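You operate a simulated robot arm through the tools that you are given. There is no shell and no other tool. Be economical: measure what you need, move in short steps, check, and stop when the job is done.

Carry out the task below with a simulated two-armed robot. There is one attempt and no reset: what you move stays moved.

## Task
Hold the bar holder, wind the bar out to the green mark and coat the plate.
Fine: spread the compound with the felt pad and put it back. Set down upright: felt pad. A coat counts when it lies all over at full strength: go over it till it gets no stronger.
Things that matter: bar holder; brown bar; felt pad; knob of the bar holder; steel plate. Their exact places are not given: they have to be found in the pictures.

It is judged by the outcome, as a careful person would: the job done as asked, and still so three seconds after it is handed in. It fails if anything else is knocked over, pushed out of place, dropped, spilled or broken.

## Robot
Two 7-joint arms with two-finger parallel grippers on one trunk, on a base that drives. Base frame: it is fixed to the floor where the robot stands at the start and does not move with it; the origin is under the middle of the robot, x ahead of it, y to its left, z up. Units: mm, rad, N and s.
The left shoulder is at the start at [70, 163, 1195], the right one opposite. With the tool pointing down near the work surface each hand reaches from about 400 to 880 mm from the robot's upright axis, wherever it stands, measured 20 degrees to its own side. Places, roughly: brown bar [500, 100, 900]; knob of the bar holder [500, 100, 1000]. Payload 3.43 kg a hand.
The tool frame of a hand sits at the grasp point between the pads (the TCP): z along the fingers, y along the line on which they close. The tips reach 34 mm beyond it. Largest opening 128 mm; finger width 24, thickness 12; the body of the gripper, 48 by 130 mm, starts 96 mm behind the TCP.
Orientation is told as [roll, pitch, yaw] about the base's x, y, z axes, in that order, counted from this pose: with the fingers straight down and closing along the base's y, the tool's x points along the base's -x, its y along +y and its z along -z.

## Interface
- The arms move only by the tool servo_tool. It takes "left_targets", "right_targets" or both (then of equal length, played together; a hand with none holds still); each is a list of rows, each an object (a shift or turn left out is 0, a gripper value left out holds the last) with "delta_rot": the turn, a rotation vector about the tool's x, y, z in rad, a list of three; "xyz": the shift along the tool's x, y, z in mm, a list of three; "jaw": the finger opening in mm, from 0 to 128. In form: [{"delta_rot": [wx, wy, wz], "xyz": [tx, ty, tz], "jaw": jaw}, ...]. A call has 1 to 10 rows; each row shifts and turns the commanded pose from where the row before left it, along the tool's axes as they then stand. Rows are played at 5 a second. More than 50 mm and 0.15 rad between two rows, or a gripper value outside its range, and nothing of the call is played. Where a pose cannot be reached the arm comes as near as it can. A force on the tool above 40 N (or 10 N above the force at the start of the call, whichever is more), or a blocked arm, ends the call early, and 0.2 s more pass. The fingers move at their own pace (about 153 mm/s each) and stop on an object; they squeeze with about 33 N. The grip force told is the motor's: it shows also when the fingers shut on nothing. Time passes only in rows, and 0.2 s behind the last, so rows that do not move let the fingers close. The reply holds the time, the measured pose of the TCP, the force on the tool along the base axes, the opening and the grip force, in the units named above and with some noise, with the torque about the TCP (base axes, N m) and any sound that the robot's microphone picked up.
- Cameras (640 x 400 px; columns grow to the right, rows downward): "scene" is now at [137.4, -22.2, 1446.6]; the picture's right is [-0.27, -0.96, 0.00], its down [-0.51, 0.14, -0.85] and it looks along [0.82, -0.23, -0.53] (base axes); focal length 220 px, centre (320, 200). "left" rides on the left gripper at [76, 11, -160] in its tool frame; the picture's right is [-0.15, 0.99, 0.00], its down [-0.88, -0.13, -0.46] and it looks along [-0.45, -0.07, 0.89] (tool axes); focal length 234 px, centre (320, 200). "right" rides on the right gripper at [76, -11, -160] in its tool frame; the picture's right is [0.15, 0.99, 0.00], its down [-0.88, 0.13, -0.46] and it looks along [-0.45, 0.07, 0.89] (tool axes); focal length 234 px, centre (320, 200).
- capture(camera): a new picture of that camera. The clock stands still meanwhile.
- move_column(by): slides the trunk up (or, below 0, down) by that many mm; the arms and the scene camera ride with it, the base frame stays. It gives what a move gives, with no picture.
- steer(legs): drives the robot by 1 to 6 legs, each [ahead, left, turn to the left] in mm, mm and rad, along the robot's own axes; the way and the turn of a leg run together, so that a leg with both is an arc; at most 1500 mm and 3.142 rad a leg. The arms and the cameras ride along, it lands a little off, and it stops where it bumps. It gives what a move gives.
- head_to(pan, tilt): turns the head with the scene camera to pan (to the left, within 1.501 rad either way) and tilt (down, from -0.506 to 1.204), counted from straight ahead of the robot. It gives what a move gives.
- measure_at(camera, pixels): for up to 12 pixels [column, row] of the newest picture of that camera ("zoom" is the newest enlarged one), the place [x, y, z] in the base frame of the surface seen there, good to about 3 mm, but the place of the scene camera against the robot may be out by one fixed shift of up to 25 mm in any direction. The clock stands still meanwhile.
- zoom(camera, box): a new picture of the part [left, top, right, bottom] of that camera's present view, enlarged. The clock stands still meanwhile.
- close_job(): hands the job in; it is judged then, once.

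Work in short steps. Measure before you move; look again where a grasp or a placing could have gone wrong, and mend it. You have 80 turns and 58 pictures in all, those below and enlarged ones among them. Open the grippers and draw the arms clear of the work before you hand the job in, unless the task says otherwise; then end with one line.

The tools are called after "Call:" by a JSON object that holds its "method" and its "body". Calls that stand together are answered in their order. servo_tool: Moves the arms, as the interface text tells. Its arguments: {"type":"object","properties":{"left_targets":{"type":"array"},"right_targets":{"type":"array"}},"required":[]} The other tools are called the same way: move_column (by) slides the trunk up or down; steer (legs) drives the base; head_to (pan, tilt) turns the head that bears the scene camera; capture (camera) takes a picture; measure_at (camera, pixels) gives the place of the surface under pixels of a picture; zoom (camera, box) takes an enlarged picture of a part of a camera's view; close_job () hands the job in.

At the start:

```text
time_s: 0.0
left_tool_pos: [691.3, 173.7, 1321.3]
left_tool_rot: [0.001, 0.001, 0.0]
left_force: [1.0, 0.6, -0.6]
left_moment: [-0.02, 0.01, -0.04]
left_gripper_width: 128.2
left_finger_force: 0.0
right_tool_pos: [438.8, -283.1, 1342.1]
right_tool_rot: [0.002, 0.0, 0.0]
right_force: [-0.7, 0.5, 0.0]
right_moment: [0.03, 0.02, 0.02]
right_gripper_width: 128.1
right_finger_force: 0.0
trunk travel left (down, up): [-675.0, 265.0]
robot x, y, heading: [0.9, 1.3, -0.0]
head pan, tilt: [-0.269, 0.553]
```

scene: 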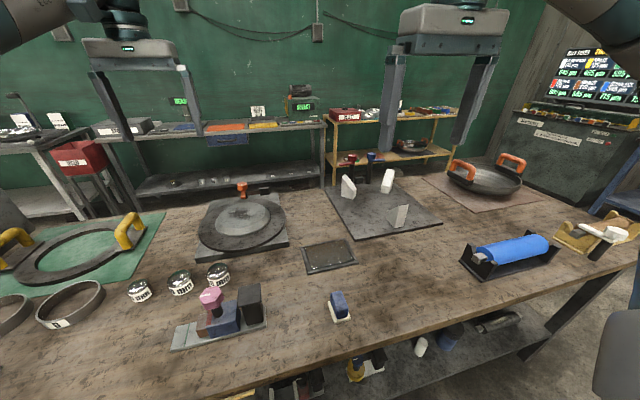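
right: 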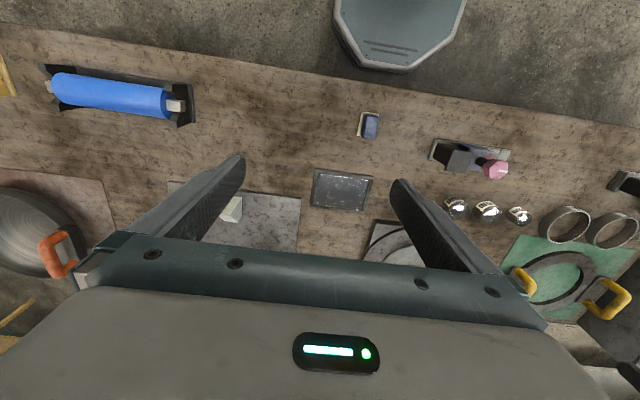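
left: 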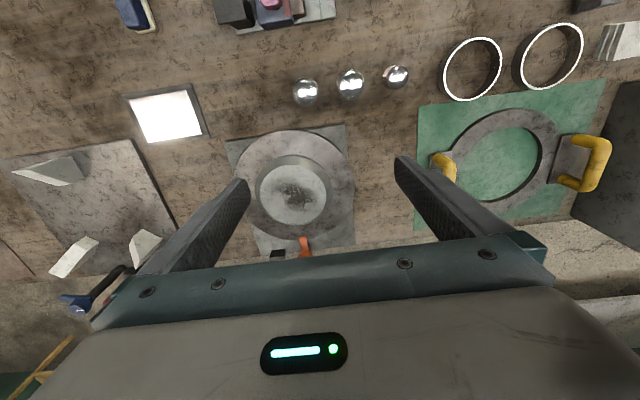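

The bar holder with a pink knob seems to be at scene (215,315), the felt pad at (338,305), and the steel plate at (328,256). I'll zoom on them.

Call:
{"method": "zoom", "body": {"camera": "scene", "box": [160, 270, 280, 360]}}

Call:
{"method": "measure_at", "body": {"camera": "zoom", "pixels": [[270, 120], [370, 220], [480, 150], [100, 340], [560, 250]]}}

Call:
{"method": "zoom", "body": {"camera": "scene", "box": [280, 230, 380, 330]}}

Call:
{"method": "zoom", "body": {"camera": "right", "box": [340, 90, 540, 215]}}

```text
4.44 times, centred on (220, 315) of scene
```

zoom: 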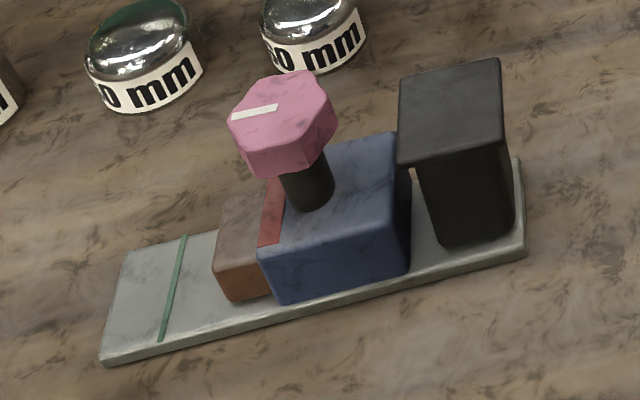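

```text
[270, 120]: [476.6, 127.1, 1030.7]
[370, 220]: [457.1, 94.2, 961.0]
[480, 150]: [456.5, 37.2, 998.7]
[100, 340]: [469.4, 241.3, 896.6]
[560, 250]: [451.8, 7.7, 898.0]
```

```text
4.00 times, centred on (330, 280) of scene
```

zoom: 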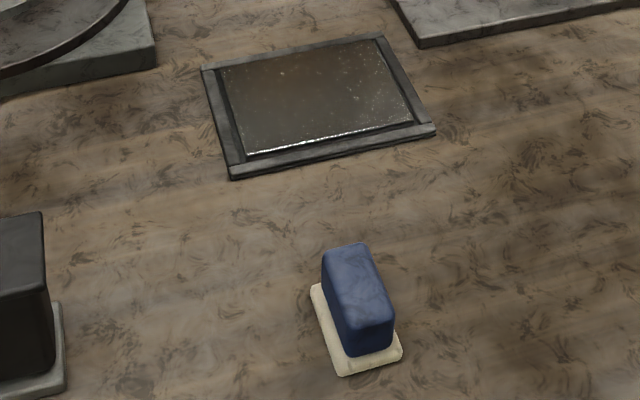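

```text
3.20 times, centred on (440, 152) of right
```

zoom: 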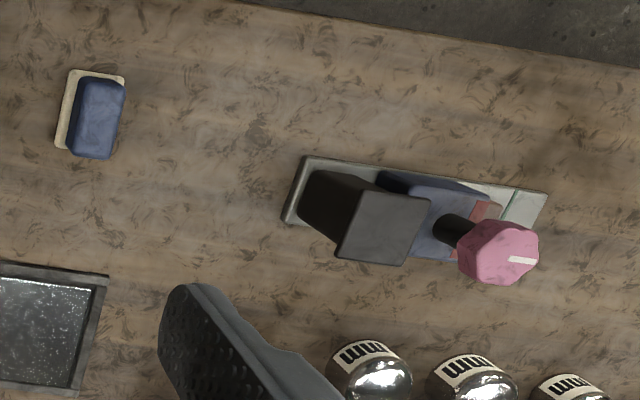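

The holder has a black grip block, blue housing, brown bar, a pink knob on a vertical shaft and a green line on the base. The wrist camera has no fixed shift, so I measure with the right zoom.

Call:
{"method": "measure_at", "body": {"camera": "zoom", "pixels": [[385, 225], [420, 205], [350, 255], [325, 180], [295, 165], [285, 215], [545, 200], [510, 200], [498, 250], [478, 285], [500, 222], [98, 118]]}}

Call:
{"method": "measure_at", "body": {"camera": "right", "pixels": [[342, 190], [318, 170], [371, 178], [365, 210], [314, 203], [370, 127], [361, 114], [376, 137], [378, 118], [365, 135], [459, 160]]}}

```text
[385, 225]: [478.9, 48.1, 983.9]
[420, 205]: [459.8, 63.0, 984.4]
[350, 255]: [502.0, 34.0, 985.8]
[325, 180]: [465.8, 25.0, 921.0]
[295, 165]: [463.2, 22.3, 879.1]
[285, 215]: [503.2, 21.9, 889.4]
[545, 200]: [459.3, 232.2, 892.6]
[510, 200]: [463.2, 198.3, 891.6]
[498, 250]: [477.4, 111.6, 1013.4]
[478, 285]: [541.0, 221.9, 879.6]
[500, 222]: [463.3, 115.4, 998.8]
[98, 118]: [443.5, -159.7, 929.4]
```

```text
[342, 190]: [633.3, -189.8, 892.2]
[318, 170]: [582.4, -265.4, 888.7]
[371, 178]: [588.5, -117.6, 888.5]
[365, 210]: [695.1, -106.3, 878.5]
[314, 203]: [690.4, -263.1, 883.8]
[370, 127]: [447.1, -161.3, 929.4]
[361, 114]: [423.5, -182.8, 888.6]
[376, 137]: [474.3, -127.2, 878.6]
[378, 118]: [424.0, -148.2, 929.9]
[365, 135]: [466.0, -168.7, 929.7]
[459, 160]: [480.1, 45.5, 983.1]
```

From the right camera: knob centre is about (478,112), top z 1013; the black block top is about (479,47,984); the pad is about (446,-160,930). The right hand will hold the block with fingers closing along x, tilted so it leans to -y, while I bring the left hand above the knob.

Call:
{"method": "servo_tool", "body": {"left_targets": [{"xyz": [21.3, -6.2, 15]}, {"xyz": [21.3, -6.2, 15]}, {"xyz": [21.3, -6.2, 15]}, {"xyz": [21.3, -6.2, 15]}, {"xyz": [21.3, -6.2, 15]}, {"xyz": [21.3, -6.2, 15]}, {"xyz": [21.3, -6.2, 15]}, {"xyz": [21.3, -6.2, 15]}, {"xyz": [21.3, -6.2, 15]}, {"xyz": [21.3, -6.2, 15]}], "right_targets": [{"delta_rot": [0, 0, 0.149], "xyz": [0, 0, 19]}, {"delta_rot": [0, 0, 0.149], "xyz": [0, 0, 19]}, {"delta_rot": [0, 0, 0.149], "xyz": [0, 0, 19]}, {"delta_rot": [0, 0, 0.149], "xyz": [0, 0, 19]}, {"delta_rot": [0, 0, 0.149], "xyz": [0, 0, 19]}, {"delta_rot": [0, 0, 0.149], "xyz": [0, 0, 19]}, {"delta_rot": [0, 0, 0.149], "xyz": [0, 0, 19]}, {"delta_rot": [0, 0, 0.149], "xyz": [0, 0, 19]}, {"delta_rot": [0, 0, 0.149], "xyz": [0, 0, 19]}, {"delta_rot": [0, 0, 0.149], "xyz": [0, 0, 19]}]}}

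Call:
{"method": "capture", "body": {"camera": "left"}}

```text
time_s: 2.2
left_tool_pos: [477.1, 110.2, 1172.2]
left_tool_rot: [-0.001, 0.003, 0.002]
left_force: [-0.1, 0.4, -1.0]
left_moment: [0.01, 0.0, 0.03]
left_gripper_width: 128.4
left_finger_force: 0.1
right_tool_pos: [436.9, -286.7, 1152.1]
right_tool_rot: [0.0, 0.003, -1.492]
right_force: [1.5, -1.0, 0.5]
right_moment: [0.0, 0.03, 0.0]
right_gripper_width: 128.1
right_finger_force: 0.1
trunk travel left (down, up): [-675.0, 265.0]
robot x, y, heading: [-0.7, -1.9, -0.005]
head pan, tilt: [-0.269, 0.553]
```

```text
51 pictures are left
```

left: 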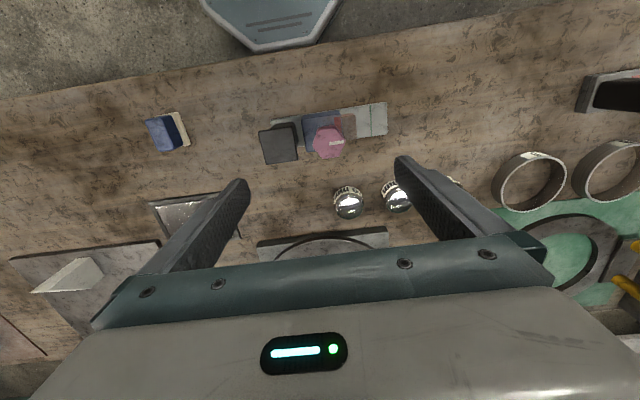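

The holder appears at left (325,138). I zoom in for an exact knob and block.

Call:
{"method": "zoom", "body": {"camera": "left", "box": [250, 95, 394, 185]}}

Call:
{"method": "measure_at", "body": {"camera": "zoom", "pixels": [[350, 210], [290, 205], [412, 205], [350, 145], [350, 270], [130, 220], [55, 160], [200, 300], [215, 130], [460, 110], [545, 110], [605, 60]]}}

```text
4.44 times, centred on (322, 140) of left
```

zoom: 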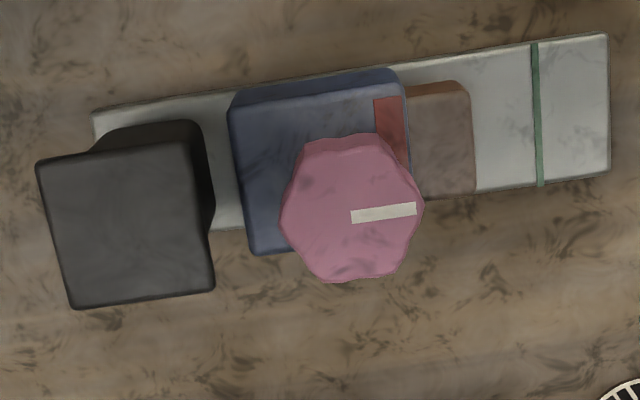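

```text
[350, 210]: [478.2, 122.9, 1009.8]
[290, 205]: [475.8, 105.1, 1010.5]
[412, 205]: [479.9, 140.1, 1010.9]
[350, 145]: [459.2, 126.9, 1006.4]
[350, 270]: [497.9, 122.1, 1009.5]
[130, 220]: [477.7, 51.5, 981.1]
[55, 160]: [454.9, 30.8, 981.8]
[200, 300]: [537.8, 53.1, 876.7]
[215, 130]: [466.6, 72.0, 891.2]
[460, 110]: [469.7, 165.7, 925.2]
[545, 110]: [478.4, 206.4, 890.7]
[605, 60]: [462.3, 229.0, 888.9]
```

Knob centre is (478.5,122.5), top 1010; block centre (478,51), top 982; bar end y≈169, top 925; green line y≈205. Now I bring the right hand to its tilted pre-grasp.

Call:
{"method": "servo_tool", "body": {"right_targets": [{"delta_rot": [0, 0, 0.078]}, {"xyz": [39.3, 6.8, 18.5]}, {"xyz": [39.3, 6.8, 18.5]}, {"xyz": [39.3, 6.8, 18.5]}, {"xyz": [39.3, 6.8, 18.5]}, {"xyz": [39.3, 6.8, 18.5]}, {"xyz": [39.3, 6.8, 18.5]}, {"delta_rot": [0, 0.14, 0]}, {"delta_rot": [0, 0.14, 0]}, {"delta_rot": [0, 0.14, 0]}]}}

Call:
{"method": "servo_tool", "body": {"right_targets": [{"delta_rot": [0, 0.14, 0]}, {"delta_rot": [0, 0.14, 0], "jaw": 100}, {"delta_rot": [0, 0.1, 0]}, {}]}}

Call:
{"method": "capture", "body": {"camera": "right"}}

```text
time_s: 3.8
left_tool_pos: [481.1, 119.9, 1169.4]
left_tool_rot: [0.017, 0.005, 0.013]
left_force: [-0.4, 29.5, 1.8]
left_moment: [-1.72, 0.03, -0.22]
left_gripper_width: 111.1
left_finger_force: 0.0
right_tool_pos: [478.2, -52.0, 1044.5]
right_tool_rot: [0.005, 0.005, -1.569]
right_force: [0.3, -29.6, -2.1]
right_moment: [4.97, -0.03, 0.15]
right_gripper_width: 127.9
right_finger_force: 0.0
trunk travel left (down, up): [-675.0, 265.0]
robot x, y, heading: [-0.1, -1.9, 0.003]
head pan, tilt: [-0.269, 0.553]
stopped in row 8 (left hand): the force on the tool passed its limit (the readings are from after the stop); the commanded pose is now the measured one
```

```text
time_s: 4.8
left_tool_pos: [479.2, 117.8, 1169.4]
left_tool_rot: [0.014, 0.004, 0.01]
left_force: [-0.3, 0.1, -0.4]
left_moment: [-0.04, 0.01, -0.04]
left_gripper_width: 128.0
left_finger_force: 0.1
right_tool_pos: [477.1, -50.0, 1044.8]
right_tool_rot: [0.004, 0.388, -1.564]
right_force: [-0.4, 0.9, -0.4]
right_moment: [0.01, -0.01, 0.03]
right_gripper_width: 100.0
right_finger_force: 0.0
trunk travel left (down, up): [-675.0, 265.0]
robot x, y, heading: [3.7, 2.8, 0.002]
head pan, tilt: [-0.269, 0.553]
```

```text
49 pictures are left
```

right: 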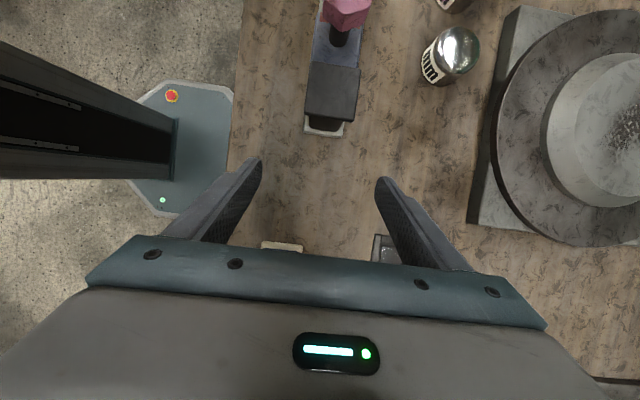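

Left finger was brushed by the right wrist but both are free now. I continue the tilt to 0.8 rad and narrow the jaw.

Call:
{"method": "servo_tool", "body": {"right_targets": [{"delta_rot": [0, 0.14, 0]}, {"delta_rot": [0, 0.14, 0], "jaw": 90}, {"delta_rot": [0, 0.13, 0]}, {}], "left_targets": [{"xyz": [0, 3, 0]}, {}, {}, {}]}}

Call:
{"method": "capture", "body": {"camera": "right"}}

Call:
{"method": "measure_at", "body": {"camera": "right", "pixels": [[320, 90], [320, 120], [320, 140]]}}

```text
time_s: 5.8
left_tool_pos: [479.9, 120.1, 1170.0]
left_tool_rot: [0.015, 0.002, 0.01]
left_force: [0.4, 0.2, -0.9]
left_moment: [-0.01, 0.01, 0.0]
left_gripper_width: 127.8
left_finger_force: 0.1
right_tool_pos: [478.4, -51.8, 1045.2]
right_tool_rot: [0.007, 0.799, -1.559]
right_force: [0.2, 0.0, 0.6]
right_moment: [-0.04, -0.02, -0.01]
right_gripper_width: 90.1
right_finger_force: 0.0
trunk travel left (down, up): [-675.0, 265.0]
robot x, y, heading: [0.3, 3.1, -0.006]
head pan, tilt: [-0.269, 0.553]
```

```text
48 pictures are left
```

right: 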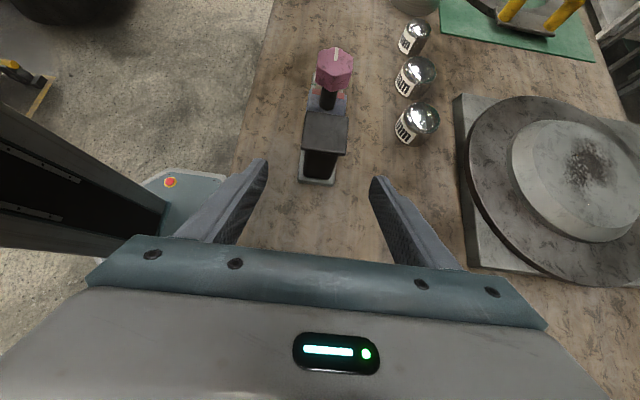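

```text
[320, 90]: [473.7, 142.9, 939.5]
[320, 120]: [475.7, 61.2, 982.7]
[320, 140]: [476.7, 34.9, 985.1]
```

The block sits centred between the fingers (320,150), on the approach line. I advance 133 mm along the tool axis and close.

Call:
{"method": "servo_tool", "body": {"right_targets": [{"xyz": [0, 0, 33]}, {"xyz": [0, 0, 30]}, {"xyz": [0, 0, 30]}, {"xyz": [0, 0, 25]}, {"xyz": [0, 0, 15]}, {}]}}

Call:
{"method": "zoom", "body": {"camera": "right", "box": [160, 60, 480, 260]}}

```text
time_s: 7.2
left_tool_pos: [479.8, 118.9, 1168.9]
left_tool_rot: [0.015, 0.002, 0.012]
left_force: [0.9, 0.1, 0.6]
left_moment: [0.03, -0.01, 0.02]
left_gripper_width: 128.2
left_finger_force: 0.1
right_tool_pos: [476.4, 43.1, 954.1]
right_tool_rot: [0.007, 0.796, -1.563]
right_force: [-0.3, 0.1, 0.1]
right_moment: [-0.04, -0.03, 0.0]
right_gripper_width: 89.9
right_finger_force: 0.2
trunk travel left (down, up): [-675.0, 265.0]
robot x, y, heading: [2.1, -0.6, 0.001]
head pan, tilt: [-0.269, 0.553]
```

```text
2.00 times, centred on (320, 160) of right
```

zoom: 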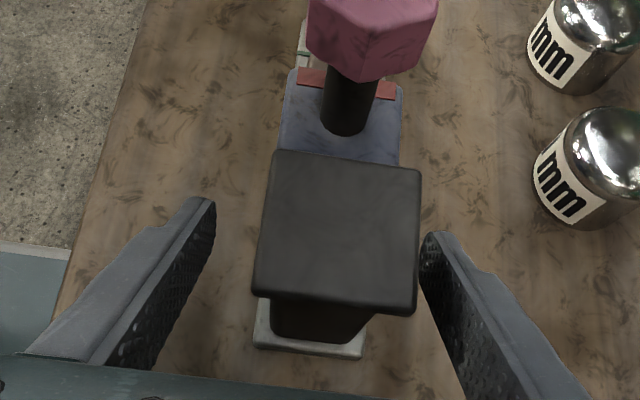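

The block is a cap on a narrower post. I check cap edges versus finger tips for centring.

Call:
{"method": "measure_at", "body": {"camera": "zoom", "pixels": [[265, 240], [412, 240], [340, 160], [340, 285], [208, 215], [432, 250], [320, 320], [290, 150], [335, 345]]}}

```text
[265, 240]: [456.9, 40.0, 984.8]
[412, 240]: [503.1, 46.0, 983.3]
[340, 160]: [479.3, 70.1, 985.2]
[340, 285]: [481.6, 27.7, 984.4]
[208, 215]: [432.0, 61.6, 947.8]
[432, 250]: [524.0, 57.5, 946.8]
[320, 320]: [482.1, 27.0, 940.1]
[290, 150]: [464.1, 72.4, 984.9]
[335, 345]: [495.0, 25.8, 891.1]
```

Cap spans x 457–503, fingers 432–524; centre offset 2 mm. Shift 2 mm and close.

Call:
{"method": "servo_tool", "body": {"right_targets": [{"xyz": [0, 2, 0]}, {"jaw": 60}, {"jaw": 20}, {"jaw": 20}, {}]}}

Call:
{"method": "zoom", "body": {"camera": "right", "box": [160, 60, 480, 260]}}

```text
time_s: 8.4
left_tool_pos: [478.6, 119.2, 1168.1]
left_tool_rot: [0.015, 0.002, 0.01]
left_force: [0.2, 0.9, -0.7]
left_moment: [0.03, 0.0, -0.03]
left_gripper_width: 127.8
left_finger_force: 0.2
right_tool_pos: [479.3, 44.2, 953.6]
right_tool_rot: [0.006, 0.797, -1.562]
right_force: [1.6, 0.6, 1.4]
right_moment: [0.08, 0.13, -0.18]
right_gripper_width: 51.6
right_finger_force: 33.7
trunk travel left (down, up): [-675.0, 265.0]
robot x, y, heading: [-1.9, -2.4, -0.002]
head pan, tilt: [-0.269, 0.553]
```

```text
2.00 times, centred on (320, 160) of right
```

zoom: 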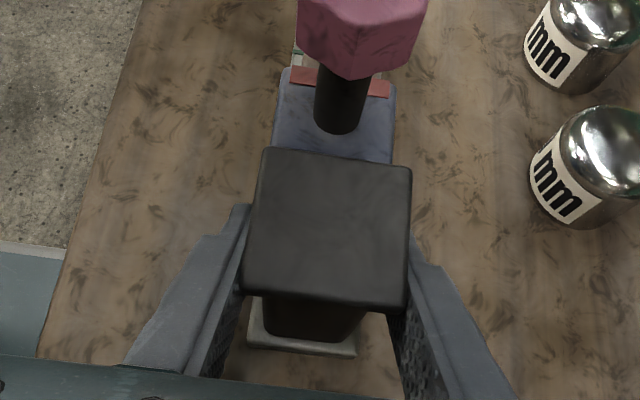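

Right hand holds the cap (51.6 mm, 34 N). Now lower the left hand around the knob with jaws at 90.

Call:
{"method": "servo_tool", "body": {"left_targets": [{"xyz": [0, 3, 40], "jaw": 90}, {"xyz": [0, 0, 40]}, {"xyz": [0, 0, 40]}, {}]}}

Call:
{"method": "zoom", "body": {"camera": "left", "box": [160, 40, 480, 240]}}

Call:
{"method": "measure_at", "body": {"camera": "zoom", "pixels": [[320, 220], [280, 220], [370, 220], [320, 180], [320, 260], [320, 150]]}}

```text
time_s: 9.4
left_tool_pos: [478.5, 123.3, 1050.7]
left_tool_rot: [0.014, 0.002, 0.009]
left_force: [0.0, -0.7, 0.0]
left_moment: [0.02, -0.01, -0.02]
left_gripper_width: 90.3
left_finger_force: 0.0
right_tool_pos: [479.7, 44.3, 953.2]
right_tool_rot: [0.006, 0.798, -1.563]
right_force: [-0.7, -1.1, 1.2]
right_moment: [0.13, 0.15, 0.05]
right_gripper_width: 51.8
right_finger_force: 33.2
trunk travel left (down, up): [-675.0, 265.0]
robot x, y, heading: [4.1, -1.0, 0.0]
head pan, tilt: [-0.269, 0.553]
```

```text
2.00 times, centred on (320, 140) of left
```

zoom: 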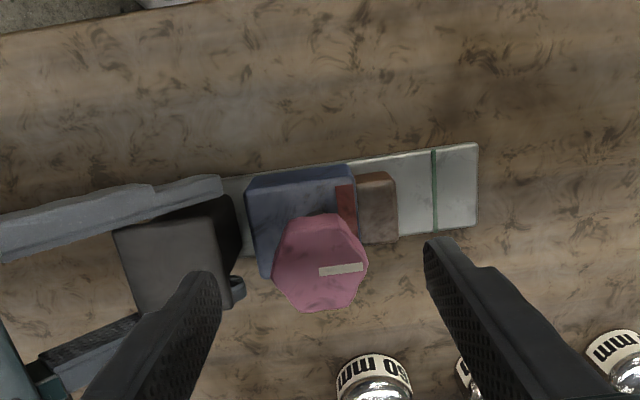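

```text
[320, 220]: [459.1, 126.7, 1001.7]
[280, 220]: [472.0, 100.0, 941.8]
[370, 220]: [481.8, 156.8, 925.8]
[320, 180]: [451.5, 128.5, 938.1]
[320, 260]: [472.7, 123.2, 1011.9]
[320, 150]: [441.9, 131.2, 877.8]
```

Knob centre is at (477,123). I narrow to 62 mm so the finger clears the cap (edge y 73), descend 46 mm and close.

Call:
{"method": "servo_tool", "body": {"left_targets": [{"jaw": 62}, {"xyz": [1, 0, 23]}, {"xyz": [0, 0, 23]}, {}, {"jaw": 30}, {"jaw": 20}, {}]}}

Call:
{"method": "zoom", "body": {"camera": "left", "box": [160, 80, 480, 280]}}

```text
time_s: 11.0
left_tool_pos: [477.8, 122.7, 1003.5]
left_tool_rot: [0.012, 0.002, 0.009]
left_force: [-0.6, -7.4, 0.3]
left_moment: [-0.54, -0.12, 0.03]
left_gripper_width: 43.6
left_finger_force: 32.9
right_tool_pos: [479.2, 43.3, 953.4]
right_tool_rot: [0.007, 0.799, -1.563]
right_force: [1.1, 7.1, 1.1]
right_moment: [-0.24, 0.22, 0.01]
right_gripper_width: 51.6
right_finger_force: 32.7
trunk travel left (down, up): [-675.0, 265.0]
robot x, y, heading: [2.2, -0.1, -0.003]
head pan, tilt: [-0.269, 0.553]
```

```text
2.00 times, centred on (320, 180) of left
```

zoom: 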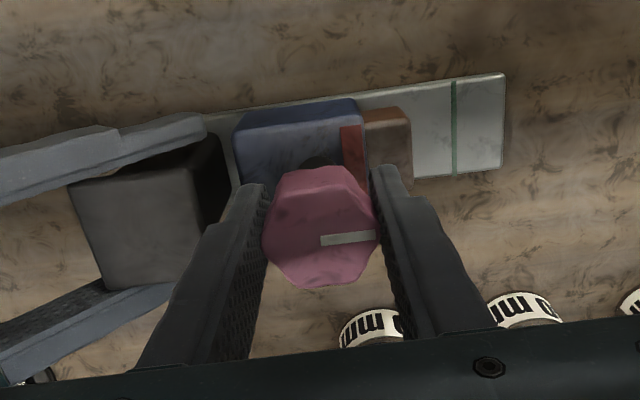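

Knob gripped (43.6 mm). I try turning clockwise from above by 0.6 rad and watch the bar.

Call:
{"method": "servo_tool", "body": {"left_targets": [{"delta_rot": [0, 0, 0.1]}, {"delta_rot": [0, 0, 0.1]}, {"delta_rot": [0, 0, 0.1]}, {"delta_rot": [0, 0, 0.1]}, {"delta_rot": [0, 0, 0.1]}, {"delta_rot": [0, 0, 0.1]}, {}]}}

Call:
{"method": "zoom", "body": {"camera": "left", "box": [160, 80, 480, 280]}}

```text
time_s: 12.6
left_tool_pos: [477.9, 124.7, 1004.0]
left_tool_rot: [0.01, 0.011, -0.591]
left_force: [1.1, -19.7, -1.0]
left_moment: [-0.51, -0.07, 0.04]
left_gripper_width: 43.4
left_finger_force: 33.1
right_tool_pos: [478.5, 46.0, 953.5]
right_tool_rot: [0.007, 0.8, -1.561]
right_force: [-1.7, 20.5, 0.3]
right_moment: [-0.33, 0.0, 0.06]
right_gripper_width: 51.8
right_finger_force: 33.2
trunk travel left (down, up): [-675.0, 265.0]
robot x, y, heading: [3.0, 1.0, -0.004]
head pan, tilt: [-0.269, 0.553]
```

```text
2.00 times, centred on (320, 180) of left
```

zoom: 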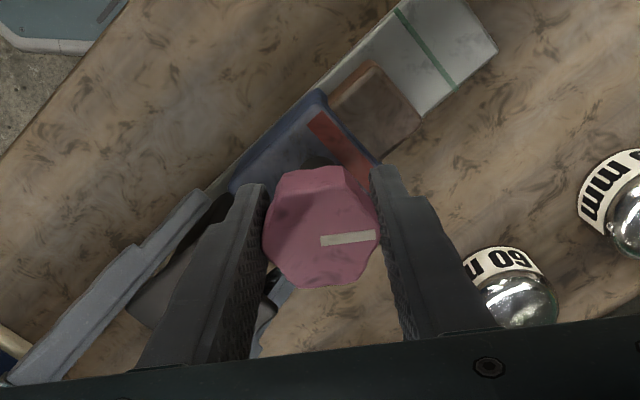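

Knob turned with the hand. I measure the gap from bar end to green line.

Call:
{"method": "measure_at", "body": {"camera": "zoom", "pixels": [[412, 118], [370, 66], [395, 90], [390, 110], [440, 65], [420, 38], [345, 140]]}}

```text
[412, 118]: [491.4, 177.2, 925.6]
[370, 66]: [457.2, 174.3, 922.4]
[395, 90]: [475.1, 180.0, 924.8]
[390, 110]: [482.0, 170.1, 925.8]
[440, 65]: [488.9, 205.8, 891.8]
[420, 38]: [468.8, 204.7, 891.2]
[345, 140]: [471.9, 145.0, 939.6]
```

Clockwise drives the bar out (~9 mm for 0.6 rad); the end is near y≈179, mark at 205. I relieve the side load and turn another 0.8 rad.

Call:
{"method": "servo_tool", "body": {"left_targets": [{"xyz": [-1.1, -1.7, 0], "delta_rot": [0, 0, 0.1]}, {"delta_rot": [0, 0, 0.1]}, {"delta_rot": [0, 0, 0.1]}, {"delta_rot": [0, 0, 0.1]}, {"delta_rot": [0, 0, 0.1]}, {"delta_rot": [0, 0, 0.1]}, {"delta_rot": [0, 0, 0.1]}, {"delta_rot": [0, 0, 0.1]}, {}]}}

Call:
{"method": "zoom", "body": {"camera": "left", "box": [160, 30, 480, 230]}}

```text
time_s: 14.6
left_tool_pos: [477.0, 124.9, 1003.9]
left_tool_rot: [-0.001, 0.016, -1.391]
left_force: [4.8, 19.8, 4.4]
left_moment: [0.08, 0.17, -0.03]
left_gripper_width: 43.3
left_finger_force: 32.9
right_tool_pos: [478.5, 43.1, 952.6]
right_tool_rot: [0.006, 0.796, -1.562]
right_force: [-2.8, -17.2, 1.6]
right_moment: [0.04, -0.14, 0.2]
right_gripper_width: 51.9
right_finger_force: 32.5
trunk travel left (down, up): [-675.0, 265.0]
robot x, y, heading: [-0.1, -1.3, 0.001]
head pan, tilt: [-0.269, 0.553]
```

```text
2.00 times, centred on (320, 130) of left
```

zoom: 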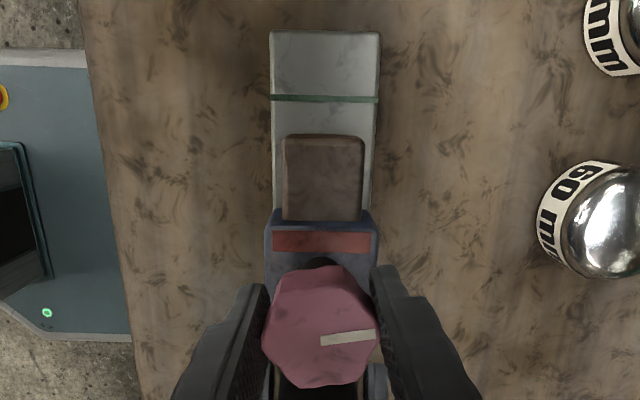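

Call:
{"method": "measure_at", "body": {"camera": "zoom", "pixels": [[325, 139], [325, 142], [325, 150], [325, 98], [325, 101], [325, 215]]}}

```text
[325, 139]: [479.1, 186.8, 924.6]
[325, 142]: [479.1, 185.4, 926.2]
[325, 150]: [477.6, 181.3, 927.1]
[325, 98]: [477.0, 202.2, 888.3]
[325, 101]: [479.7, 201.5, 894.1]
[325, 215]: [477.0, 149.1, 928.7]
```

Bar end y≈187.5 against the mark at ≈202: about 14 mm more. I turn another 0.8 rad.

Call:
{"method": "servo_tool", "body": {"left_targets": [{"delta_rot": [0, 0, 0.1]}, {"delta_rot": [0, 0, 0.1]}, {"delta_rot": [0, 0, 0.1]}, {"delta_rot": [0, 0, 0.1]}, {"delta_rot": [0, 0, 0.1]}, {"delta_rot": [0, 0, 0.1]}, {"delta_rot": [0, 0, 0.1]}, {"delta_rot": [0, 0, 0.1]}, {}]}}

Call:
{"method": "zoom", "body": {"camera": "left", "box": [160, 30, 480, 230]}}

```text
time_s: 16.6
left_tool_pos: [446.7, 104.6, 1007.1]
left_tool_rot: [0.023, 0.021, -1.58]
left_force: [20.2, -16.4, -12.9]
left_moment: [-0.61, -0.63, -0.37]
left_gripper_width: 43.2
left_finger_force: 33.3
left hand out of reach, approached as far as the arm can: row 1, 2, 3, 4, 5, 6, 7, 8
right_tool_pos: [478.7, 45.3, 952.5]
right_tool_rot: [0.002, 0.798, -1.561]
right_force: [-20.4, 16.6, 6.2]
right_moment: [0.03, -0.16, 1.05]
right_gripper_width: 53.8
right_finger_force: 32.5
trunk travel left (down, up): [-675.0, 265.0]
robot x, y, heading: [-0.1, -3.4, 0.004]
head pan, tilt: [-0.269, 0.553]
```

```text
2.00 times, centred on (320, 130) of left
```

zoom: 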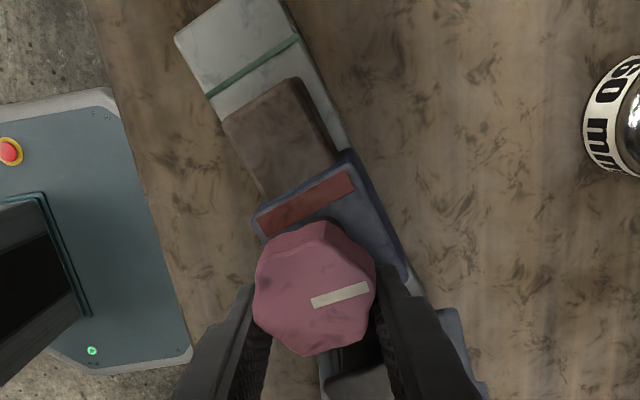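

The left wrist reached its limit and slewed the holder. I open the left hand, rise clear and look.

Call:
{"method": "servo_tool", "body": {"left_targets": [{"jaw": 64}, {"jaw": 64}, {"xyz": [0, 0, -25]}, {"xyz": [0, 0, -40]}, {"xyz": [0, 0, -40]}, {}]}}

Call:
{"method": "capture", "body": {"camera": "left"}}

Call:
{"method": "capture", "body": {"camera": "scene"}}

```text
time_s: 18.0
left_tool_pos: [447.5, 102.5, 1112.4]
left_tool_rot: [0.021, 0.023, -1.581]
left_force: [0.3, 0.6, -0.4]
left_moment: [0.03, 0.01, 0.04]
left_gripper_width: 64.2
left_finger_force: 0.0
right_tool_pos: [480.3, 44.6, 952.5]
right_tool_rot: [0.007, 0.799, -1.564]
right_force: [-1.4, 1.0, -5.0]
right_moment: [-0.41, 0.01, 0.0]
right_gripper_width: 45.7
right_finger_force: 33.4
trunk travel left (down, up): [-675.0, 265.0]
robot x, y, heading: [-1.9, 0.7, 0.002]
head pan, tilt: [-0.269, 0.553]
```

```text
40 pictures are left
```

left: 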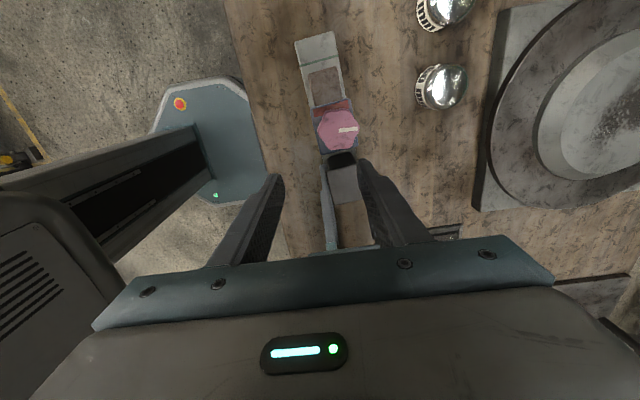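

```text
39 pictures are left
```

scene: 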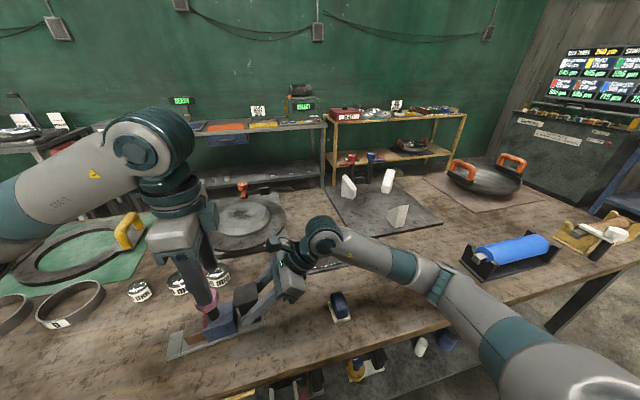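

The width is back to 45.7 mm (flat on the cap). I measure the holder's axis now.

Call:
{"method": "zoom", "body": {"camera": "left", "box": [240, 20, 432, 140]}}

Call:
{"method": "measure_at", "body": {"camera": "left", "pixels": [[338, 130], [297, 43], [333, 33], [322, 80], [320, 65], [314, 69], [343, 178], [306, 90], [342, 88]]}}

```text
3.33 times, centred on (336, 80) of left
```

zoom: 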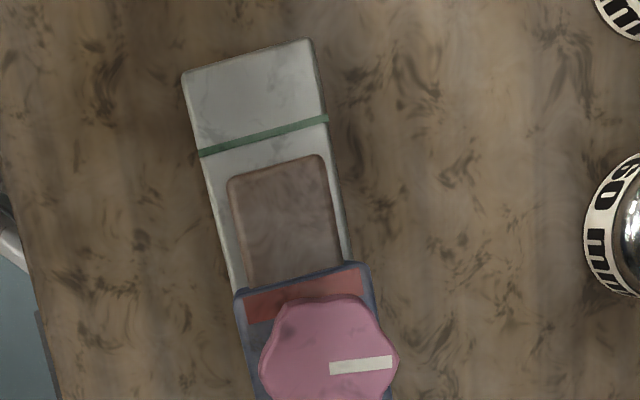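

```text
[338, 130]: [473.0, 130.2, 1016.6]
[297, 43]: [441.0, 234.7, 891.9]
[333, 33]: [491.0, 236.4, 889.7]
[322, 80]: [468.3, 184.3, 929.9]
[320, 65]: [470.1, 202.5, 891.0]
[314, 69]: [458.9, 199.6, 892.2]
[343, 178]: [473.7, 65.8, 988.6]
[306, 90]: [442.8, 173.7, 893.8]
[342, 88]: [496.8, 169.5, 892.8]
```

Holder is only slewed ~0.1 rad. Measure bar end vs mark in this zoom.

Call:
{"method": "measure_at", "body": {"camera": "zoom", "pixels": [[275, 168], [275, 176], [280, 200], [265, 136], [230, 182], [320, 160], [205, 153], [325, 120], [285, 345], [360, 340], [325, 300], [330, 390]]}}

```text
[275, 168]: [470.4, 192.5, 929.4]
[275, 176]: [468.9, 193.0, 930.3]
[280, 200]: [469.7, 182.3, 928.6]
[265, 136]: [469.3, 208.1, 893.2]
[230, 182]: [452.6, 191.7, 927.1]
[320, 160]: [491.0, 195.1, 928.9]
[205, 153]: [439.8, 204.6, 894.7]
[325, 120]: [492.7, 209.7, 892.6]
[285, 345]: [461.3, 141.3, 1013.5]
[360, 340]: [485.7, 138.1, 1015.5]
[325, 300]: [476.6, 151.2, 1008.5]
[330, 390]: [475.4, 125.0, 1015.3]
```

Bar end is ≈195, mark ≈208, so ~12 mm left. I rotate the left hand back counter-clockwise (raised, open) to get a fresh stroke.

Call:
{"method": "servo_tool", "body": {"left_targets": [{"delta_rot": [0, 0, -0.149]}, {"delta_rot": [0, 0, -0.149]}, {"delta_rot": [0, 0, -0.149]}, {"delta_rot": [0, 0, -0.149]}, {"delta_rot": [0, 0, -0.149]}, {"delta_rot": [0, 0, -0.149]}, {"delta_rot": [0, 0, -0.149]}, {"delta_rot": [0, 0, -0.149]}, {"delta_rot": [0, 0, -0.149]}, {"delta_rot": [0, 0, -0.149]}]}}

Call:
{"method": "capture", "body": {"camera": "left"}}

```text
time_s: 20.2
left_tool_pos: [445.6, 101.7, 1111.1]
left_tool_rot: [0.024, -0.019, -0.088]
left_force: [-0.1, 0.0, 0.1]
left_moment: [-0.01, -0.02, -0.01]
left_gripper_width: 64.3
left_finger_force: 0.0
right_tool_pos: [478.6, 44.0, 953.1]
right_tool_rot: [0.006, 0.797, -1.562]
right_force: [-0.6, 1.5, -6.3]
right_moment: [-0.43, -0.03, -0.02]
right_gripper_width: 45.7
right_finger_force: 33.7
trunk travel left (down, up): [-675.0, 265.0]
robot x, y, heading: [2.4, 2.4, -0.002]
head pan, tilt: [-0.269, 0.553]
```

```text
37 pictures are left
```

left: 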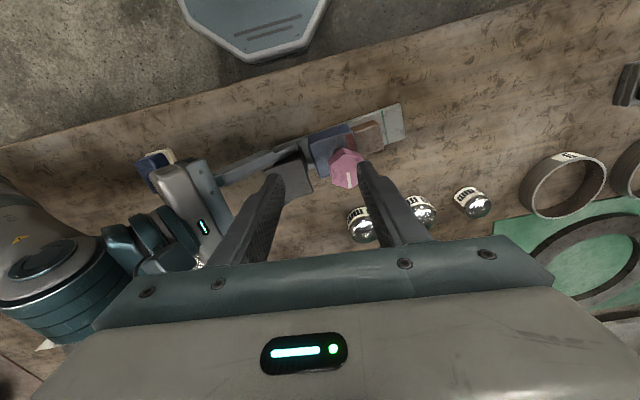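

Yaw is now -0.09. Knob at (346,168); measure it.

Call:
{"method": "measure_at", "body": {"camera": "left", "pixels": [[346, 167], [333, 165], [358, 165], [345, 155], [346, 180], [300, 170], [385, 130], [372, 133]]}}

```text
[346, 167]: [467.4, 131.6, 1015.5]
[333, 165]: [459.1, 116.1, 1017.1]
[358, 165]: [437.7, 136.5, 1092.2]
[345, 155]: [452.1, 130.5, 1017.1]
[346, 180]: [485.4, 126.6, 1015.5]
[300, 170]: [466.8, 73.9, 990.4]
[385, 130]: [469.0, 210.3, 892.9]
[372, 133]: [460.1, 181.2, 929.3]
```

Knob centre ≈(469,130), top 1016. I move over it, descend and close.

Call:
{"method": "servo_tool", "body": {"left_targets": [{"xyz": [-20.9, 30.5, 0]}, {"xyz": [0, 0, 35]}, {"xyz": [0, 0, 35]}, {"xyz": [0, 0, 35]}, {}, {"jaw": 35}, {"jaw": 20}, {}]}}

Call:
{"method": "zoom", "body": {"camera": "left", "box": [160, 80, 480, 280]}}

```text
time_s: 22.0
left_tool_pos: [473.5, 131.6, 1008.2]
left_tool_rot: [0.02, -0.02, -0.09]
left_force: [-0.8, -17.1, 0.6]
left_moment: [-0.96, 0.21, -0.06]
left_gripper_width: 44.2
left_finger_force: 32.6
right_tool_pos: [478.2, 44.9, 953.8]
right_tool_rot: [0.008, 0.799, -1.561]
right_force: [2.2, 19.2, -4.5]
right_moment: [-0.35, -0.15, -0.17]
right_gripper_width: 45.9
right_finger_force: 32.7
trunk travel left (down, up): [-675.0, 265.0]
robot x, y, heading: [-1.4, 1.4, -0.004]
head pan, tilt: [-0.269, 0.553]
```

```text
2.00 times, centred on (320, 180) of left
```

zoom: 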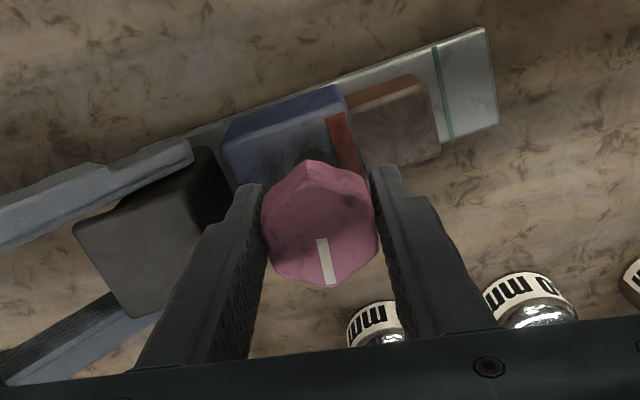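

Gripped. I relieve 1.5 mm in y and turn 0.8 rad clockwise.

Call:
{"method": "servo_tool", "body": {"left_targets": [{"xyz": [0, -1.5, 0]}, {"delta_rot": [0, 0, 0.1]}, {"delta_rot": [0, 0, 0.1]}, {"delta_rot": [0, 0, 0.1]}, {"delta_rot": [0, 0, 0.1]}, {"delta_rot": [0, 0, 0.1]}, {"delta_rot": [0, 0, 0.1]}, {"delta_rot": [0, 0, 0.1]}, {"delta_rot": [0, 0, 0.1]}, {}]}}

Call:
{"method": "zoom", "body": {"camera": "left", "box": [240, 60, 432, 180]}}

```text
time_s: 24.2
left_tool_pos: [470.7, 132.7, 1006.3]
left_tool_rot: [0.033, 0.007, -0.893]
left_force: [-4.0, 23.1, 6.8]
left_moment: [-0.52, 0.18, 0.1]
left_gripper_width: 43.0
left_finger_force: 33.2
right_tool_pos: [480.0, 43.8, 951.5]
right_tool_rot: [0.006, 0.794, -1.566]
right_force: [3.9, -22.0, -12.3]
right_moment: [0.78, -0.16, -0.11]
right_gripper_width: 45.8
right_finger_force: 32.5
trunk travel left (down, up): [-675.0, 265.0]
robot x, y, heading: [-0.1, -0.4, -0.003]
head pan, tilt: [-0.269, 0.553]
```

```text
3.33 times, centred on (336, 120) of left
```

zoom: 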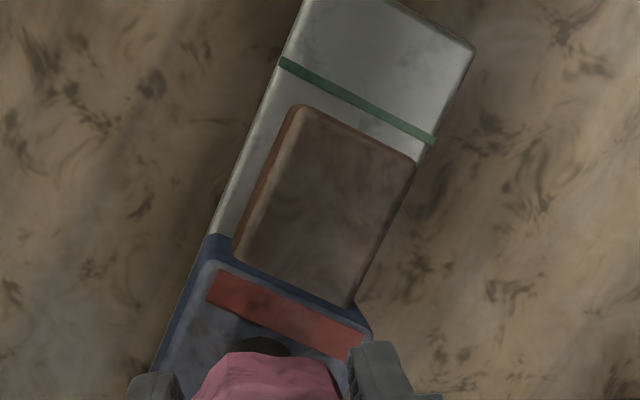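

Call:
{"method": "measure_at", "body": {"camera": "zoom", "pixels": [[355, 133], [353, 138], [345, 150], [362, 99], [310, 110], [402, 160], [290, 64], [430, 138], [285, 290]]}}

```text
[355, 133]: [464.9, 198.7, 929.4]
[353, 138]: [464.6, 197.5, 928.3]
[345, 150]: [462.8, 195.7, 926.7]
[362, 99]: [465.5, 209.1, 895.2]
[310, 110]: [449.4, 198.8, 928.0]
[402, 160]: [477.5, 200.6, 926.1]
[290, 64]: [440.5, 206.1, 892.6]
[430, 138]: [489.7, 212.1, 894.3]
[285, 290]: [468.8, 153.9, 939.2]
```

Gap is still about 8 mm. I turn 0.4 rad more (limit near yaw -1.4), with a small relief.

Call:
{"method": "servo_tool", "body": {"left_targets": [{"xyz": [0.7, 0.55, 0], "delta_rot": [0, 0, 0.1]}, {"delta_rot": [0, 0, 0.1]}, {"delta_rot": [0, 0, 0.1]}, {"delta_rot": [0, 0, 0.1]}, {}, {"jaw": 64}, {"jaw": 64}, {"xyz": [0, 0, -40]}, {"xyz": [0, 0, -20]}]}}

Call:
{"method": "zoom", "body": {"camera": "left", "box": [200, 20, 456, 180]}}

```text
time_s: 26.2
left_tool_pos: [468.4, 133.4, 1067.2]
left_tool_rot: [0.026, 0.015, -1.289]
left_force: [0.5, -0.2, -0.3]
left_moment: [-0.02, 0.0, 0.0]
left_gripper_width: 64.1
left_finger_force: 0.0
right_tool_pos: [479.1, 44.4, 952.4]
right_tool_rot: [0.004, 0.797, -1.56]
right_force: [1.1, 0.1, -6.5]
right_moment: [-0.41, -0.04, 0.0]
right_gripper_width: 46.2
right_finger_force: 32.9
trunk travel left (down, up): [-675.0, 265.0]
robot x, y, heading: [2.9, -1.8, -0.001]
head pan, tilt: [-0.269, 0.553]
```

```text
2.50 times, centred on (328, 100) of left
```

zoom: 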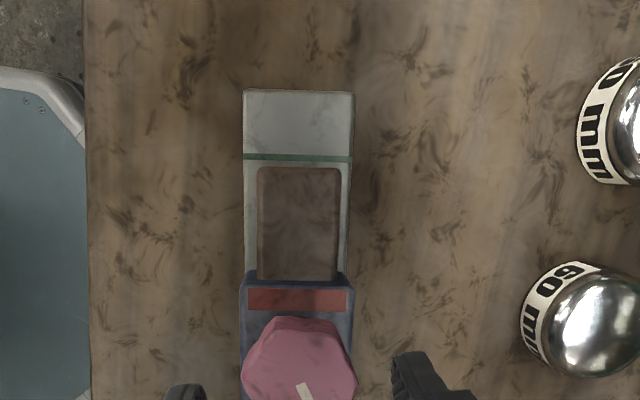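

Call:
{"method": "measure_at", "body": {"camera": "zoom", "pixels": [[298, 169], [298, 173], [298, 180], [298, 157], [298, 272], [298, 260], [298, 350], [250, 350], [350, 350], [298, 325], [298, 95]]}}

```text
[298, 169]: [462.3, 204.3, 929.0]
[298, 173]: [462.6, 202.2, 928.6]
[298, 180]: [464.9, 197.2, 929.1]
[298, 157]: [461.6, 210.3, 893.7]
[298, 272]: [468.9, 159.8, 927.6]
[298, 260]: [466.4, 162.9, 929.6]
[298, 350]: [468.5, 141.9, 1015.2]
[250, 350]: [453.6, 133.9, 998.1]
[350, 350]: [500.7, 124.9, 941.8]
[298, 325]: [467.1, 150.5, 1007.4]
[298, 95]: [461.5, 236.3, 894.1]
```

Gap is now ≈5.5 mm. I rotate the open hand back 0.9 rad, descend and regrip.

Call:
{"method": "servo_tool", "body": {"left_targets": [{"delta_rot": [0, 0, -0.149]}, {"delta_rot": [0, 0, -0.149]}, {"delta_rot": [0, 0, -0.149]}, {"delta_rot": [0, 0, -0.149]}, {"delta_rot": [0, 0, -0.149]}, {"delta_rot": [0, 0, -0.149]}, {"xyz": [0, 0, 40]}, {"xyz": [0, 0, 20]}, {"jaw": 35}, {"jaw": 20}]}}

Call:
{"method": "servo_tool", "body": {"left_targets": [{}, {"delta_rot": [0, 0, 0.1]}, {"delta_rot": [0, 0, 0.1]}, {"delta_rot": [0, 0, 0.1]}, {"delta_rot": [0, 0, 0.1]}, {"delta_rot": [0, 0, 0.1]}, {}]}}

Call:
{"method": "zoom", "body": {"camera": "left", "box": [240, 40, 432, 160]}}

```text
time_s: 28.4
left_tool_pos: [472.0, 131.9, 1006.6]
left_tool_rot: [0.027, -0.013, -0.397]
left_force: [-2.5, -8.0, 2.0]
left_moment: [-0.68, 0.35, -0.01]
left_gripper_width: 43.9
left_finger_force: 33.4
right_tool_pos: [478.5, 44.7, 952.6]
right_tool_rot: [0.006, 0.799, -1.562]
right_force: [2.5, 9.0, -6.9]
right_moment: [-0.24, -0.17, -0.28]
right_gripper_width: 46.0
right_finger_force: 32.9
trunk travel left (down, up): [-675.0, 265.0]
robot x, y, heading: [-1.1, -4.9, -0.001]
head pan, tilt: [-0.269, 0.553]
```

```text
time_s: 30.0
left_tool_pos: [471.6, 132.6, 1007.5]
left_tool_rot: [0.029, 0.005, -0.897]
left_force: [1.7, -18.0, 3.8]
left_moment: [-0.99, 0.16, 0.06]
left_gripper_width: 43.8
left_finger_force: 32.8
right_tool_pos: [478.8, 44.9, 953.4]
right_tool_rot: [0.006, 0.799, -1.561]
right_force: [-2.4, 18.3, -8.3]
right_moment: [-0.65, -0.33, -0.02]
right_gripper_width: 45.9
right_finger_force: 32.9
trunk travel left (down, up): [-675.0, 265.0]
robot x, y, heading: [-1.2, -1.0, -0.0]
head pan, tilt: [-0.269, 0.553]
```

```text
3.33 times, centred on (336, 100) of left
```

zoom: 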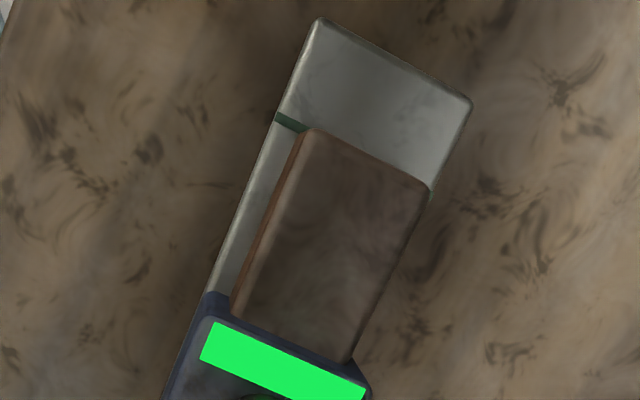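

The indicator on the housing turned green: the bar is at the mark. I release the knob straight up and move the left hand off to the left.

Call:
{"method": "servo_tool", "body": {"left_targets": [{"jaw": 70}, {"jaw": 70}, {"xyz": [0, 0, -40]}, {"xyz": [0, 0, -45]}, {"xyz": [0, 0, -45]}, {"xyz": [31, 25, -20]}, {"xyz": [31, 25, -20]}, {"xyz": [31, 25, -20]}, {"xyz": [31, 25, 0]}, {"xyz": [31, 25, 0]}]}}

Call:
{"method": "servo_tool", "body": {"right_targets": [{"delta_rot": [-0.0358, 0, 0.0348]}, {"delta_rot": [-0.0358, 0, 0.0348]}, {"xyz": [-2.8, 0, -2.8]}, {"xyz": [-2.8, 0, -2.8]}, {}]}}

Call:
{"method": "capture", "body": {"camera": "scene"}}

```text
time_s: 32.2
left_tool_pos: [468.4, 329.2, 1204.0]
left_tool_rot: [0.032, 0.002, -0.894]
left_force: [-0.2, 0.0, 0.3]
left_moment: [-0.03, -0.04, -0.02]
left_gripper_width: 69.8
left_finger_force: 0.0
right_tool_pos: [478.8, 45.8, 953.0]
right_tool_rot: [0.006, 0.796, -1.562]
right_force: [-0.5, -0.1, -5.4]
right_moment: [-0.44, -0.06, -0.03]
right_gripper_width: 45.8
right_finger_force: 33.4
trunk travel left (down, up): [-675.0, 265.0]
robot x, y, heading: [1.2, 0.2, 0.001]
head pan, tilt: [-0.269, 0.553]
```

```text
time_s: 33.4
left_tool_pos: [468.6, 328.0, 1202.8]
left_tool_rot: [0.032, 0.004, -0.896]
left_force: [-0.1, 0.2, 0.2]
left_moment: [0.01, -0.02, 0.05]
left_gripper_width: 69.9
left_finger_force: 0.1
right_tool_pos: [477.4, 36.1, 951.9]
right_tool_rot: [0.007, 0.799, -1.661]
right_force: [0.4, 1.0, -1.5]
right_moment: [0.43, -0.12, -0.08]
right_gripper_width: 45.8
right_finger_force: 33.3
trunk travel left (down, up): [-675.0, 265.0]
robot x, y, heading: [2.4, -1.2, 0.001]
head pan, tilt: [-0.269, 0.553]
```

```text
32 pictures are left
```

scene: 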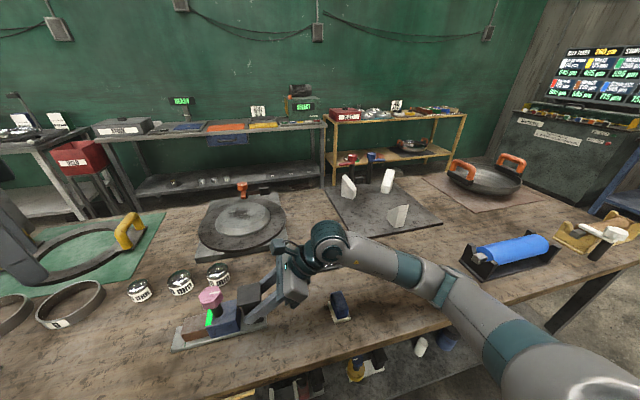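

The green indicator stays lit. I lower the holder to the table in 1 mm steps.

Call:
{"method": "servo_tool", "body": {"right_targets": [{"xyz": [-0.72, 0, 0.7]}, {"xyz": [-0.72, 0, 0.7]}, {}]}}

Call:
{"method": "zoom", "body": {"camera": "scene", "box": [160, 270, 280, 360]}}

```text
time_s: 34.2
left_tool_pos: [467.4, 327.7, 1203.4]
left_tool_rot: [0.032, 0.002, -0.896]
left_force: [-0.4, 0.1, 0.6]
left_moment: [0.0, 0.03, 0.01]
left_gripper_width: 69.8
left_finger_force: 0.1
right_tool_pos: [477.7, 35.7, 950.3]
right_tool_rot: [0.007, 0.8, -1.66]
right_force: [0.8, -0.9, 1.5]
right_moment: [1.0, -0.24, -0.08]
right_gripper_width: 45.8
right_finger_force: 32.9
trunk travel left (down, up): [-675.0, 265.0]
robot x, y, heading: [1.9, -3.2, -0.002]
head pan, tilt: [-0.269, 0.553]
```

```text
4.44 times, centred on (220, 315) of scene
```

zoom: 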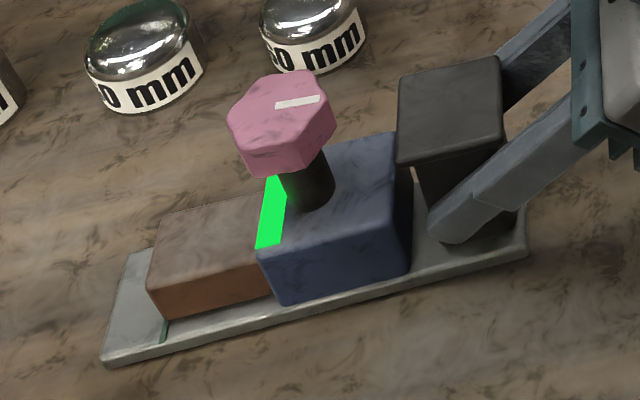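

The holder sits exactly as at first, the bar now out over the mark. I open the right hand, back out along its axis, and rise.

Call:
{"method": "servo_tool", "body": {"right_targets": [{"jaw": 70}, {"jaw": 90}, {"xyz": [0, 0, -35]}, {"xyz": [0, 0, -40]}, {"xyz": [0, 0, -40]}, {"xyz": [0, 0, -40]}, {"delta_rot": [0, -0.145, 0], "xyz": [0, 0, -20]}, {"delta_rot": [0, -0.145, 0], "xyz": [0, 0, -20]}, {"delta_rot": [0, -0.145, 0]}, {"delta_rot": [0, -0.145, 0]}]}}

Call:
{"method": "servo_tool", "body": {"right_targets": [{"delta_rot": [0, -0.145, 0]}, {"delta_rot": [0, -0.075, 0]}, {"delta_rot": [0, 0, -0.149]}, {"delta_rot": [0, 0, -0.149]}, {"delta_rot": [0, 0, -0.149]}, {"delta_rot": [0, 0, -0.149]}, {"delta_rot": [0, 0, -0.149]}, {"delta_rot": [0, 0, -0.149]}, {"delta_rot": [0, 0, -0.149]}, {"delta_rot": [0, 0, -0.149]}]}}

Call:
{"method": "servo_tool", "body": {"right_targets": [{"delta_rot": [0, 0, -0.149]}, {"delta_rot": [0, 0, -0.149]}, {"delta_rot": [0, 0, -0.149]}, {}]}}

Call:
{"method": "capture", "body": {"camera": "right"}}

```text
time_s: 36.4
left_tool_pos: [468.6, 327.9, 1203.8]
left_tool_rot: [0.03, -0.001, -0.895]
left_force: [-0.8, 0.4, -0.5]
left_moment: [-0.02, 0.0, 0.0]
left_gripper_width: 70.1
left_finger_force: 0.1
right_tool_pos: [465.1, -100.4, 1088.6]
right_tool_rot: [0.004, 0.215, -1.664]
right_force: [0.4, 0.2, -0.3]
right_moment: [-0.01, 0.01, -0.03]
right_gripper_width: 89.8
right_finger_force: 0.0
trunk travel left (down, up): [-675.0, 265.0]
robot x, y, heading: [0.3, -4.0, -0.003]
head pan, tilt: [-0.269, 0.553]
```

```text
time_s: 38.6
left_tool_pos: [468.3, 329.2, 1203.5]
left_tool_rot: [0.032, 0.004, -0.894]
left_force: [-0.8, -0.1, 1.1]
left_moment: [-0.04, 0.0, 0.01]
left_gripper_width: 70.0
left_finger_force: 0.1
right_tool_pos: [464.8, -100.5, 1088.6]
right_tool_rot: [0.0, -0.005, -0.471]
right_force: [0.0, 0.3, -0.8]
right_moment: [-0.02, 0.0, -0.04]
right_gripper_width: 90.1
right_finger_force: 0.0
trunk travel left (down, up): [-675.0, 265.0]
robot x, y, heading: [0.7, 2.0, -0.003]
head pan, tilt: [-0.269, 0.553]
```

```text
time_s: 39.6
left_tool_pos: [466.7, 327.2, 1204.3]
left_tool_rot: [0.03, 0.004, -0.895]
left_force: [0.2, -0.1, -0.6]
left_moment: [0.01, -0.03, 0.01]
left_gripper_width: 70.3
left_finger_force: 0.0
right_tool_pos: [465.3, -101.8, 1088.0]
right_tool_rot: [-0.002, -0.005, -0.023]
right_force: [0.0, -0.7, 0.1]
right_moment: [0.0, -0.01, 0.03]
right_gripper_width: 90.2
right_finger_force: 0.2
trunk travel left (down, up): [-675.0, 265.0]
robot x, y, heading: [2.8, 0.9, -0.001]
head pan, tilt: [-0.269, 0.553]
```

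```text
30 pictures are left
```

right: 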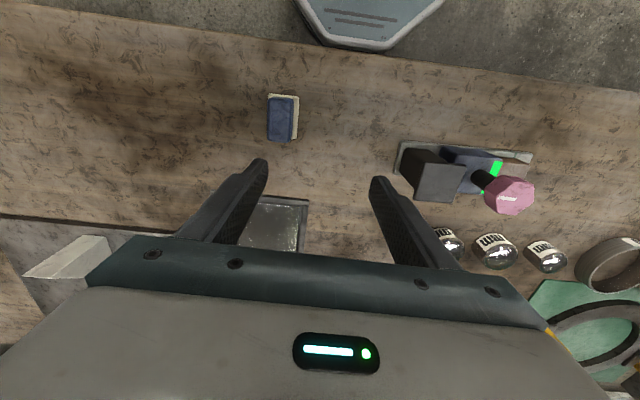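

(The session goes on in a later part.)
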